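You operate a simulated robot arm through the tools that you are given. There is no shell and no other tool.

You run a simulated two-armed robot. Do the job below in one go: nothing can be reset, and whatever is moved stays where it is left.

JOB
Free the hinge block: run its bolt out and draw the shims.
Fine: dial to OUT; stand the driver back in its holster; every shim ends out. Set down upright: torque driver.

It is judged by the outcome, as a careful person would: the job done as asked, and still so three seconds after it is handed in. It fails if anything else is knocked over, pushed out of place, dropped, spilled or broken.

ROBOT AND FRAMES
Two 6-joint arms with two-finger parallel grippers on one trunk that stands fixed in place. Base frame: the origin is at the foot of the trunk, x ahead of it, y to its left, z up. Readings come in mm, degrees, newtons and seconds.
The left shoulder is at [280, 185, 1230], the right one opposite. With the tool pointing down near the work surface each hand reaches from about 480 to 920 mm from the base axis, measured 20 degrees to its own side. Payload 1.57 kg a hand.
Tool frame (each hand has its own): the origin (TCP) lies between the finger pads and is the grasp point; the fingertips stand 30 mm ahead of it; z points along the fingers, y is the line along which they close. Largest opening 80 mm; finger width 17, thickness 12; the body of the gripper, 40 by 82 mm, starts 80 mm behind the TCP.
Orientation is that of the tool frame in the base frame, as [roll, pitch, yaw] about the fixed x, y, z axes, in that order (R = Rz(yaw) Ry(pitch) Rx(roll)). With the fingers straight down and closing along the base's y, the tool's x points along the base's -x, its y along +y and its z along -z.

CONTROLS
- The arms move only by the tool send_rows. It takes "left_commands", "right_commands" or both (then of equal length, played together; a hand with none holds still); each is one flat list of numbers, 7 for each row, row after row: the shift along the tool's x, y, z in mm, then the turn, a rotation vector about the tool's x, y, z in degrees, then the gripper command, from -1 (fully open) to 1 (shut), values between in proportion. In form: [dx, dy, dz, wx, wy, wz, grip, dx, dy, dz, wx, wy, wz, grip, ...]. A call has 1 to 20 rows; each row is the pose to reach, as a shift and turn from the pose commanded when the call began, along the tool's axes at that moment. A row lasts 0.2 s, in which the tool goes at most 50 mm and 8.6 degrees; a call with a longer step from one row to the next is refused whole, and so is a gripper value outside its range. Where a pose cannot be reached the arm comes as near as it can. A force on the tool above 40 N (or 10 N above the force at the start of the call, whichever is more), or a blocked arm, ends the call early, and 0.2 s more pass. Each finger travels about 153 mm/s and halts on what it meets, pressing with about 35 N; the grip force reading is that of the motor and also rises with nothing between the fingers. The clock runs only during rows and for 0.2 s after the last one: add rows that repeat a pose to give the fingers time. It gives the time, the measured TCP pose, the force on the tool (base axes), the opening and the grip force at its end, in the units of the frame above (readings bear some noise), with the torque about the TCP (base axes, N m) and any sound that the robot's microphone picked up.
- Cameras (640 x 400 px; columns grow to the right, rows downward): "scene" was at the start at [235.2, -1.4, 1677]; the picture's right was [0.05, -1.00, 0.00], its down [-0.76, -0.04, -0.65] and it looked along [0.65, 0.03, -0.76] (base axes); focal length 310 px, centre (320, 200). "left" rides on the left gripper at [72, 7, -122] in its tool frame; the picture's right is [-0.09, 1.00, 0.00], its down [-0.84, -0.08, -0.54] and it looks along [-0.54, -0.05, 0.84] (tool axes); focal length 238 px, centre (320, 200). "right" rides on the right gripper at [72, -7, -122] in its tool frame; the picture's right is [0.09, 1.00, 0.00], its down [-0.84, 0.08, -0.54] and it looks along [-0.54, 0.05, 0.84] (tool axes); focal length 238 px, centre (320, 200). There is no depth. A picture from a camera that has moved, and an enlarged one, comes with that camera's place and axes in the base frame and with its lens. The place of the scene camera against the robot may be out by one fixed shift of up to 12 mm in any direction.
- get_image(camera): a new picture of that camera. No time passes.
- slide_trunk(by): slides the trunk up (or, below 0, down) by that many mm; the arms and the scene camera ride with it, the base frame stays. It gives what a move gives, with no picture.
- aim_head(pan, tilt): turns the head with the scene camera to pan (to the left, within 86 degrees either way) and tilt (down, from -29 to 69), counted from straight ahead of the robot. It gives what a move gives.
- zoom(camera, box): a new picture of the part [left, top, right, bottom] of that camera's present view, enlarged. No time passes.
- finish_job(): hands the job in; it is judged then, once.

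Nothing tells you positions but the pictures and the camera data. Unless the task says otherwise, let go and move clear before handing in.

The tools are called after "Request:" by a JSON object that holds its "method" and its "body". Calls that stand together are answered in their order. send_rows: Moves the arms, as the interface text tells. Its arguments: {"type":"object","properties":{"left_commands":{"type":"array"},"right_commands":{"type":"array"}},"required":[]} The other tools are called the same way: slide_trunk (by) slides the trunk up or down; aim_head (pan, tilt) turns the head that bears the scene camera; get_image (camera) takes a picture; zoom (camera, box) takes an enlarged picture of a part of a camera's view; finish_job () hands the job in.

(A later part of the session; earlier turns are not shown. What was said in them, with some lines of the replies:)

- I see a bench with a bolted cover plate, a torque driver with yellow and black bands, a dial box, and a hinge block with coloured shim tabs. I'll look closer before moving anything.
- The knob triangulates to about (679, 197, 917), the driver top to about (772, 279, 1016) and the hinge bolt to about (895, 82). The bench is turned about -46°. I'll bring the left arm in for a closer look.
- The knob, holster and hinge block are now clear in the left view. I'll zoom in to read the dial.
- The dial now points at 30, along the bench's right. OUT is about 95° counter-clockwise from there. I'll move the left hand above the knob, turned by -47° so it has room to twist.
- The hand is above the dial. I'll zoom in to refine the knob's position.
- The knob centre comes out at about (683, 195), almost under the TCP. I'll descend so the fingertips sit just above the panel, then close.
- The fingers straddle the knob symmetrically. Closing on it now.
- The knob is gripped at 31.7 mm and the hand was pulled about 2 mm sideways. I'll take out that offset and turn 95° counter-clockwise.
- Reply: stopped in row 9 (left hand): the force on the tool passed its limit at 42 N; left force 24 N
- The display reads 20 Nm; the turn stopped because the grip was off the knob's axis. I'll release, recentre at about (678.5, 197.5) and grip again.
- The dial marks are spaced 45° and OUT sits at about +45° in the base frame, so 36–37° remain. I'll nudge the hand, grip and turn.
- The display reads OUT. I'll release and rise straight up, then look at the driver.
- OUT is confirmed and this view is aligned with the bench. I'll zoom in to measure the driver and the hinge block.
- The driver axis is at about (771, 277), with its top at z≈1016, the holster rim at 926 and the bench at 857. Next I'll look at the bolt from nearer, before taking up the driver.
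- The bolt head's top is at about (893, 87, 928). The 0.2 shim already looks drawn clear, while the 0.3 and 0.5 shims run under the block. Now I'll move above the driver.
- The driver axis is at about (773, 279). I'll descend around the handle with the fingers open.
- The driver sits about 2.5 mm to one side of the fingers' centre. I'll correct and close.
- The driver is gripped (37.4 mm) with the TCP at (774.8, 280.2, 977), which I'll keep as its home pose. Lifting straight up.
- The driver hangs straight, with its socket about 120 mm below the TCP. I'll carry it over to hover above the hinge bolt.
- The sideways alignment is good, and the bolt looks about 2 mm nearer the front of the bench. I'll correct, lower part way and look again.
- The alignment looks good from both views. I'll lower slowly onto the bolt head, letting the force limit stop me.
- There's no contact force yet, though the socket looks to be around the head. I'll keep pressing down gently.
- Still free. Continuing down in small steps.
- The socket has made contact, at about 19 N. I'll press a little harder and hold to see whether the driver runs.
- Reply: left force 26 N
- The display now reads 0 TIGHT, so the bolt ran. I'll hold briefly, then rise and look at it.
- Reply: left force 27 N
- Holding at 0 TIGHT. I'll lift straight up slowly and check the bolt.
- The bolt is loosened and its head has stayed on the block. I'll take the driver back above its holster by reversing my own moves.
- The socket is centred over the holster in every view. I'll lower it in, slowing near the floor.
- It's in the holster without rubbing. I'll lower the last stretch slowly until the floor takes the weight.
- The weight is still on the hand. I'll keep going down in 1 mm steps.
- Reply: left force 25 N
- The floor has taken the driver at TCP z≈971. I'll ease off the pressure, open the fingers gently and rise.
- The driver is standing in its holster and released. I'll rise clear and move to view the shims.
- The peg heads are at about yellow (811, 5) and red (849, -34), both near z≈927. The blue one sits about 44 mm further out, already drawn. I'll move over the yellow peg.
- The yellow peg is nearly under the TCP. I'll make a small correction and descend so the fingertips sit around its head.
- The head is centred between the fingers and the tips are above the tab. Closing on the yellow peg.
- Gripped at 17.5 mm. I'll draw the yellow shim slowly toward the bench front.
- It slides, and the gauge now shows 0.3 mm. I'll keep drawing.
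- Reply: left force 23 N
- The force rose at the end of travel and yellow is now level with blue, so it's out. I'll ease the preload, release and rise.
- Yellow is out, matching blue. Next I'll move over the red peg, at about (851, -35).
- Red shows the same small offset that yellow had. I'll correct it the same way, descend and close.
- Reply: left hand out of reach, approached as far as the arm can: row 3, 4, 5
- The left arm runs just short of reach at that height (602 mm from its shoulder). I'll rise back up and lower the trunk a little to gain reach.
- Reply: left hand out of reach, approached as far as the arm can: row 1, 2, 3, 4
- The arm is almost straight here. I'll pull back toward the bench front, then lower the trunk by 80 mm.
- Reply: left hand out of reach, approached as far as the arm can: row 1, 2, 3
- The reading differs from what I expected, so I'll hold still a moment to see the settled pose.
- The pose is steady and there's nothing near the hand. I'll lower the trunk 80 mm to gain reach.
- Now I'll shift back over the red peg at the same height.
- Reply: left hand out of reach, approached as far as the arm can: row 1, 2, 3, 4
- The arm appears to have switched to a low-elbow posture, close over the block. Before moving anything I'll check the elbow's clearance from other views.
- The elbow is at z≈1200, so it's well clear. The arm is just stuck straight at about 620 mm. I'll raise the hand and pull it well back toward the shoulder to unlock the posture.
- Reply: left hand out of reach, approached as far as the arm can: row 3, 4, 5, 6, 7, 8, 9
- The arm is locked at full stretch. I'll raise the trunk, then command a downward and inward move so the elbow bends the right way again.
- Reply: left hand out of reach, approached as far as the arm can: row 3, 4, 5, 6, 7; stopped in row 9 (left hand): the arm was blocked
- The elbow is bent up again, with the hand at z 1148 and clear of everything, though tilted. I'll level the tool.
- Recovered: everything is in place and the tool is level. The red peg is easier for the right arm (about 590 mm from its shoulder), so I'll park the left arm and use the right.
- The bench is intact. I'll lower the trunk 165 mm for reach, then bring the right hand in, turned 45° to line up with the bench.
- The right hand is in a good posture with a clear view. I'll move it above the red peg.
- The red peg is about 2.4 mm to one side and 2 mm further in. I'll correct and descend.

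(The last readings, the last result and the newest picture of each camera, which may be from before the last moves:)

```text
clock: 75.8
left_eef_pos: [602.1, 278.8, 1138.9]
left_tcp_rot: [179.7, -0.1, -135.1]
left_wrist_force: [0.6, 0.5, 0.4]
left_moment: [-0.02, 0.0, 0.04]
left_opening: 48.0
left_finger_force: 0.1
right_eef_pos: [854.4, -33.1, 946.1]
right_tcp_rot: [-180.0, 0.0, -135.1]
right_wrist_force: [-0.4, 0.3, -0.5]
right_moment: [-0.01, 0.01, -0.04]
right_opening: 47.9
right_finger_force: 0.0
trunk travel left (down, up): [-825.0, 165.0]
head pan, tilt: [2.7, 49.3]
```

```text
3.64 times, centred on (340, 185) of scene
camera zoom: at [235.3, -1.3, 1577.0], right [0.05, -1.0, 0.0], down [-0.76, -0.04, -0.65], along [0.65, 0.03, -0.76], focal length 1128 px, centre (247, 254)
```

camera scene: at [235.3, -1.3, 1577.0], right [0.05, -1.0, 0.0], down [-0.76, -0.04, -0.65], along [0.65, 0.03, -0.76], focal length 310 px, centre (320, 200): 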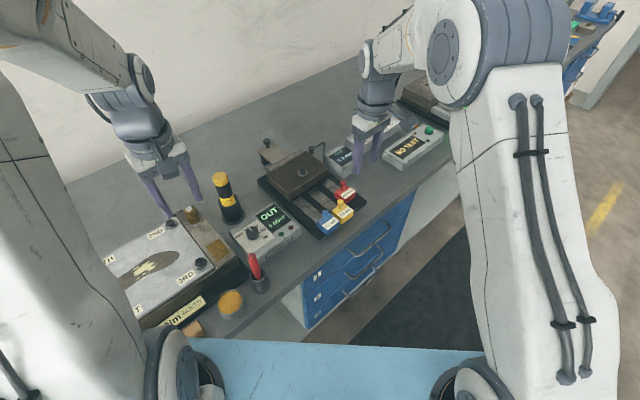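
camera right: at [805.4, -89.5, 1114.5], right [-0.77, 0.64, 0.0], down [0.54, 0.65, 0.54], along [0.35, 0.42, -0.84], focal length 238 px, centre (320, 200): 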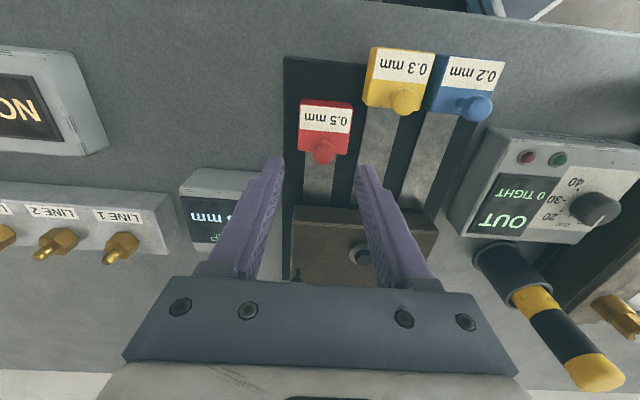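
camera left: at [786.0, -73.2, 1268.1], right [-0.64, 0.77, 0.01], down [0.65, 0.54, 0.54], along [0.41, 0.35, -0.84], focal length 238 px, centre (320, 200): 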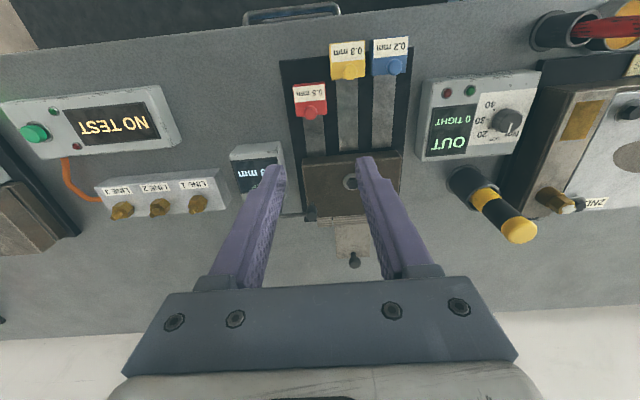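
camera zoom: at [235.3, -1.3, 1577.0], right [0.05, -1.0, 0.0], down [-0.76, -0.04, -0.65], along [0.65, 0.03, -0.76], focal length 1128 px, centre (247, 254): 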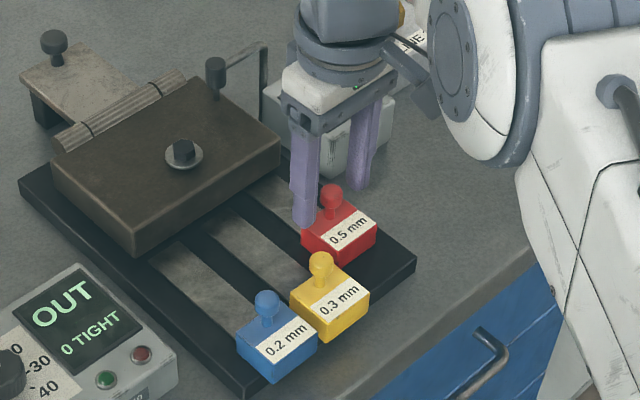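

Red is still about 2.5 mm off centre, so I'll shift across and close gently.

Request:
{"method": "send_rows", "body": {"right_commands": [0, 2.5, 2, 0, 0, 0, -0.2, 0, 2.5, 2, 0, 0, 0, 0.2, 0, 2.5, 2, 0, 0, 0, 0.5, 0, 2.5, 2, 0, 0, 0, 0.9, 0, 2.5, 2, 0, 0, 0, 0.9, 0, 2.5, 2, 0, 0, 0, 0.9]}}

Request:
{"method": "zoom", "body": {"camera": "right", "box": [240, 80, 400, 220]}}

Request:
{"method": "zoom", "body": {"camera": "scene", "box": [290, 130, 390, 240]}}

```text
clock: 77.2
left_eef_pos: [601.5, 279.2, 1138.8]
left_tcp_rot: [179.7, 0.0, -135.0]
left_wrist_force: [-0.6, -0.1, -0.3]
left_moment: [-0.01, 0.0, -0.01]
left_opening: 48.0
left_finger_force: 0.1
right_eef_pos: [852.9, -31.3, 944.6]
right_tcp_rot: [-180.0, 0.1, -135.1]
right_wrist_force: [3.6, -2.8, -0.3]
right_moment: [-0.05, -0.12, 0.0]
right_opening: 17.4
right_finger_force: 32.5
trunk travel left (down, up): [-825.0, 165.0]
head pan, tilt: [2.7, 49.3]
```

```text
2.86 times, centred on (320, 150) of right
camera zoom: at [805.2, -85.5, 1066.2], right [-0.77, 0.64, 0.0], down [0.54, 0.65, 0.54], along [0.35, 0.42, -0.84], focal length 681 px, centre (320, 343)
```

zoom: 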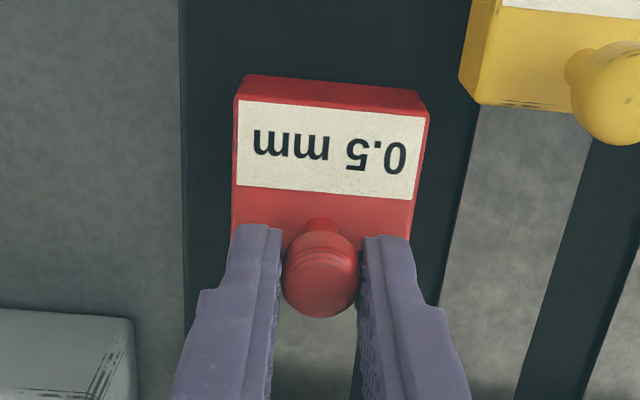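

```text
3.64 times, centred on (340, 185) of scene
camera zoom: at [235.5, -1.5, 1577.0], right [0.05, -1.0, 0.0], down [-0.76, -0.04, -0.65], along [0.65, 0.03, -0.76], focal length 1128 px, centre (247, 254)
```

zoom: 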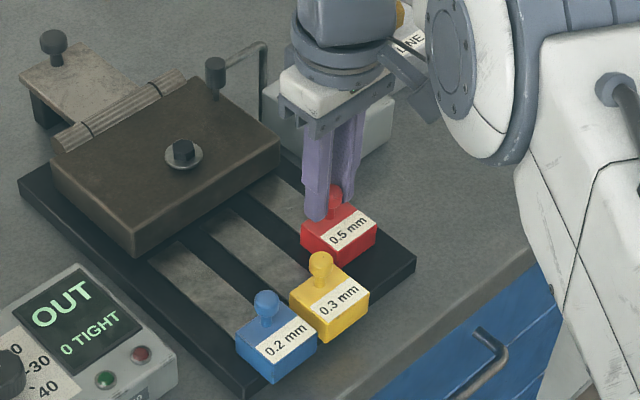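

Red is gripped at 17.4 mm. I'll draw it out toward the bench front.

Request:
{"method": "send_rows", "body": {"right_commands": [2, -0.5, 0, 0, 0, 0, 0.9, 5, -0.7, 0, 0, 0, 0, 0.9, 10, -0.7, 0, 0, 0, 0, 0.9, 15, -0.7, 0, 0, 0, 0, 0.9, 20, -0.7, 0, 0, 0, 0, 0.9, 25, -0.7, 0, 0, 0, 0, 0.9, 30, -0.7, 0, 0, 0, 0, 0.9, 35, -0.7, 0, 0, 0, 0, 0.9, 40, -0.7, 0, 0, 0, 0, 0.9, 44, -0.7, 0, 0, 0, 0, 0.9, 46, -0.7, 0, 0, 0, 0, 0.9, 46, -0.7, 0, 0, 0, 0, 0.9]}}

Request:
{"method": "get_image", "body": {"camera": "right"}}

Request:
{"method": "zoom", "body": {"camera": "scene", "box": [290, 130, 390, 240]}}

```text
clock: 79.8
left_eef_pos: [601.8, 280.3, 1138.1]
left_tcp_rot: [179.8, -0.2, -135.0]
left_wrist_force: [0.0, 0.6, 0.6]
left_moment: [-0.01, 0.01, 0.02]
left_opening: 48.0
left_finger_force: 0.2
right_eef_pos: [820.5, -63.0, 944.8]
right_tcp_rot: [-179.9, 0.2, -135.1]
right_wrist_force: [5.7, 6.9, 7.5]
right_moment: [0.02, -0.01, 0.02]
right_opening: 17.4
right_finger_force: 32.2
trunk travel left (down, up): [-825.0, 165.0]
head pan, tilt: [2.7, 49.3]
```

```text
taken
camera right: at [773.4, -117.2, 1066.0], right [-0.77, 0.64, 0.0], down [0.54, 0.65, 0.54], along [0.35, 0.42, -0.84], focal length 238 px, centre (320, 200)
```

right: 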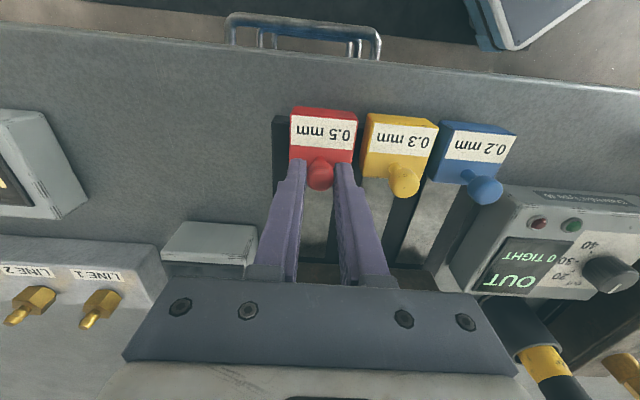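

```text
3.64 times, centred on (340, 185) of scene
camera zoom: at [235.2, -0.8, 1577.0], right [0.05, -1.0, 0.0], down [-0.76, -0.04, -0.65], along [0.65, 0.03, -0.76], focal length 1128 px, centre (247, 254)
```

zoom: 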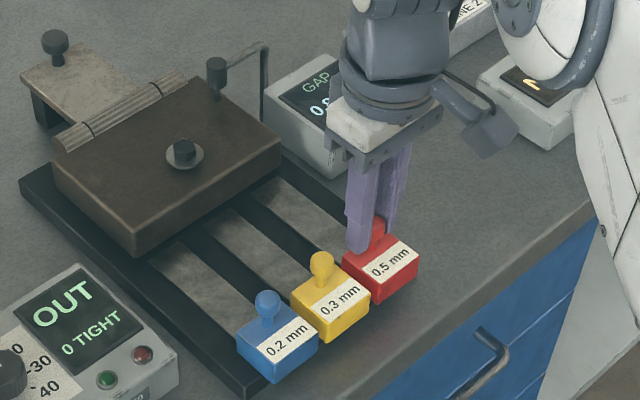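

Red has come out level with the others and is near its stop. I'll draw the last bit, ease off, release and rise.

Request:
{"method": "send_rows", "body": {"right_commands": [1.5, 0, 0, 0, 0, 0, 0.9, 2, 0, 0, 0, 0, 0, 0.9, 0, 0, 0, 0, 0, 0, 0.9, -1, 0, 0, 0, 0, 0, 0.9, -1, 0, 0, 0, 0, 0, 0.4, -1, 0, 0, 0, 0, 0, 0.1, -1, 0, 0, 0, 0, 0, -0.15, -1, 0, 0, 0, 0, 0, -0.15, -1, 0, -25, 0, 0, 0, -0.15, -1, 0, -60, 0, 0, 0, -0.15, -1, 0, -100, 0, 0, 0, -0.15, -1, 0, -100, 0, 0, 0, -0.15]}}

Request:
{"method": "get_image", "body": {"camera": "right"}}

Request:
{"method": "zoom", "body": {"camera": "right", "box": [240, 60, 420, 220]}}

Request:
{"method": "zoom", "body": {"camera": "scene", "box": [200, 130, 390, 270]}}

```text
clock: 82.4
left_eef_pos: [601.8, 280.6, 1138.4]
left_tcp_rot: [179.7, 0.1, -135.0]
left_wrist_force: [-0.4, -0.1, -0.1]
left_moment: [0.02, 0.01, -0.04]
left_opening: 48.0
left_finger_force: 0.1
right_eef_pos: [821.2, -64.3, 1043.1]
right_tcp_rot: [-180.0, 0.0, -135.1]
right_wrist_force: [0.6, 0.1, -0.4]
right_moment: [0.0, -0.03, 0.0]
right_opening: 46.3
right_finger_force: 0.1
trunk travel left (down, up): [-825.0, 165.0]
head pan, tilt: [2.7, 49.3]
```

```text
taken
camera right: at [774.5, -117.4, 1165.3], right [-0.77, 0.64, 0.0], down [0.54, 0.65, 0.54], along [0.35, 0.42, -0.84], focal length 238 px, centre (320, 200)
```

right: 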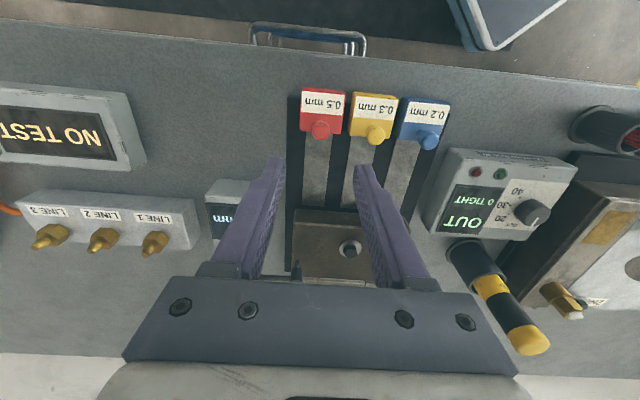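

```text
2.50 times, centred on (330, 140) of right
camera zoom: at [774.5, -117.4, 1165.3], right [-0.77, 0.64, 0.0], down [0.54, 0.65, 0.54], along [0.35, 0.42, -0.84], focal length 596 px, centre (295, 350)
```

zoom: 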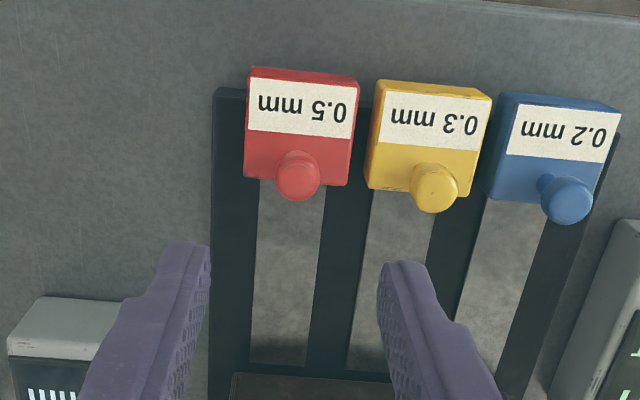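

```text
2.86 times, centred on (295, 200) of scene
camera zoom: at [235.0, -1.3, 1577.0], right [0.05, -1.0, 0.0], down [-0.76, -0.04, -0.65], along [0.65, 0.03, -0.76], focal length 886 px, centre (391, 200)
```

zoom: 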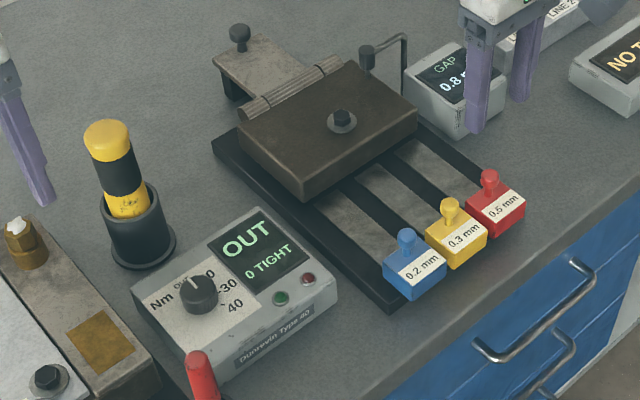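

All three shims are out in line, the gauge reads 0.8 mm, the dial is at OUT, the box reads 0 TIGHT and the driver stands in its holster. I'll draw the right hand well clear and check once more.

Request:
{"method": "send_rows", "body": {"right_commands": [0, 0, -40, 0, 0, 0, -0.15, 20, 0, -80, 0, 0, 0, -0.15, 50, 0, -110, 0, 0, 0, -0.15, 85, 0, -130, 0, 0, 0, -0.15, 120, 0, -140, 0, 0, 0, -0.15, 120, 0, -140, 0, 0, 0, -0.15, 120, 0, -140, 0, 0, 0, -0.15], "left_commands": [0, 0, -30, 0, 0, 0, -0.2, 0, 0, -60, 0, 0, 0, -0.2, 0, 0, -90, 0, 0, 0, -0.2, 0, 0, -110, 0, 0, 0, -0.2, 0, 0, -110, 0, 0, 0, -0.2, 0, 0, -110, 0, 0, 0, -0.2, 0, 0, -110, 0, 0, 0, -0.2]}}

Request:
{"method": "get_image", "body": {"camera": "scene"}}

Request:
{"method": "zoom", "body": {"camera": "scene", "box": [200, 130, 390, 270]}}

```text
clock: 84.0
left_eef_pos: [601.1, 279.9, 1247.7]
left_tcp_rot: [179.8, 0.0, -135.0]
left_wrist_force: [0.5, 0.1, 0.4]
left_moment: [0.03, 0.04, -0.03]
left_opening: 48.1
left_finger_force: 0.1
right_eef_pos: [736.3, -148.0, 1183.5]
right_tcp_rot: [-180.0, 0.0, -135.1]
right_wrist_force: [-0.8, -0.2, -0.1]
right_moment: [0.01, -0.05, 0.01]
right_opening: 46.0
right_finger_force: 0.1
trunk travel left (down, up): [-825.0, 165.0]
head pan, tilt: [2.7, 49.3]
```

```text
taken
camera scene: at [235.3, -1.2, 1577.0], right [0.05, -1.0, 0.0], down [-0.76, -0.04, -0.65], along [0.65, 0.03, -0.76], focal length 310 px, centre (320, 200)
```

scene: 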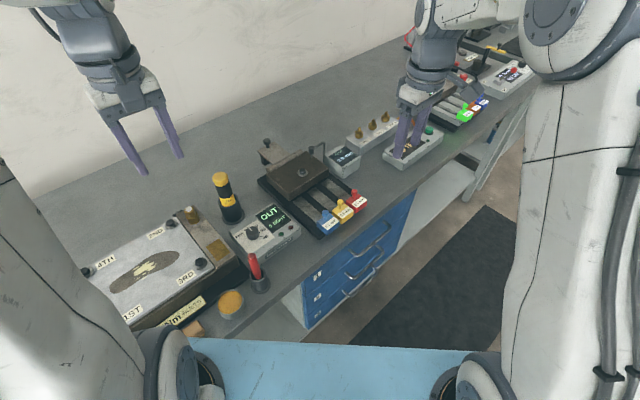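

```text
2.86 times, centred on (295, 200) of scene
camera zoom: at [235.3, -1.2, 1577.0], right [0.05, -1.0, 0.0], down [-0.76, -0.04, -0.65], along [0.65, 0.03, -0.76], focal length 886 px, centre (391, 200)
```

zoom: 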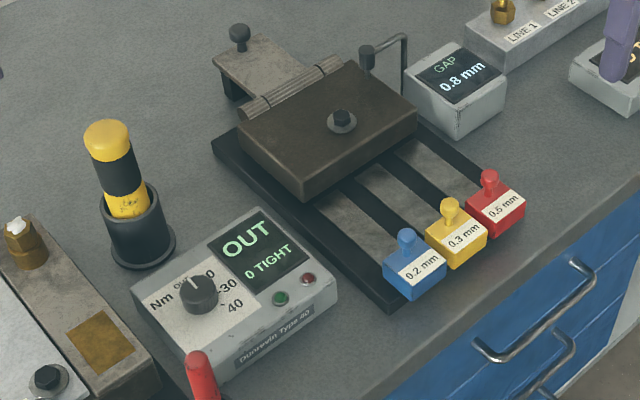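

The bolt is loosened (0 TIGHT), all three shims are drawn, and the dial is at OUT. The driver stands upright in its holster, nothing else has been disturbed and both hands are clear, so I'm handing in.

Request:
{"method": "finish_job", "body": {}}

```text
The job is handed in.
```

The hinge block is free and I've handed the job in; I haven't seen a verdict.

- **Dial:** it's set to OUT, and the box display shows OUT.
- **Bolt:** the driver ran it out, and the display went from 1 TIGHT to 0 TIGHT. The bolt itself still sits in the block, with its head looking no higher than before.
- **Shims:** I drew the 0.3 mm and 0.5 mm shims to their stops. The 0.2 mm shim was already out when I started. All three now line up clear of the block, and the gap gauge reads 0.8 mm.
- **Driver:** it's standing upright in its holster, released.

Midway, the left arm locked at full stretch while reaching for the red shim (0.5 mm), and one recovery move ended with the arm reported as blocked. I freed it by moving the trunk and finished that shim with the right arm. I saw nothing knocked or shifted in the pictures afterwards. The trunk is now 100 mm lower than where it began.
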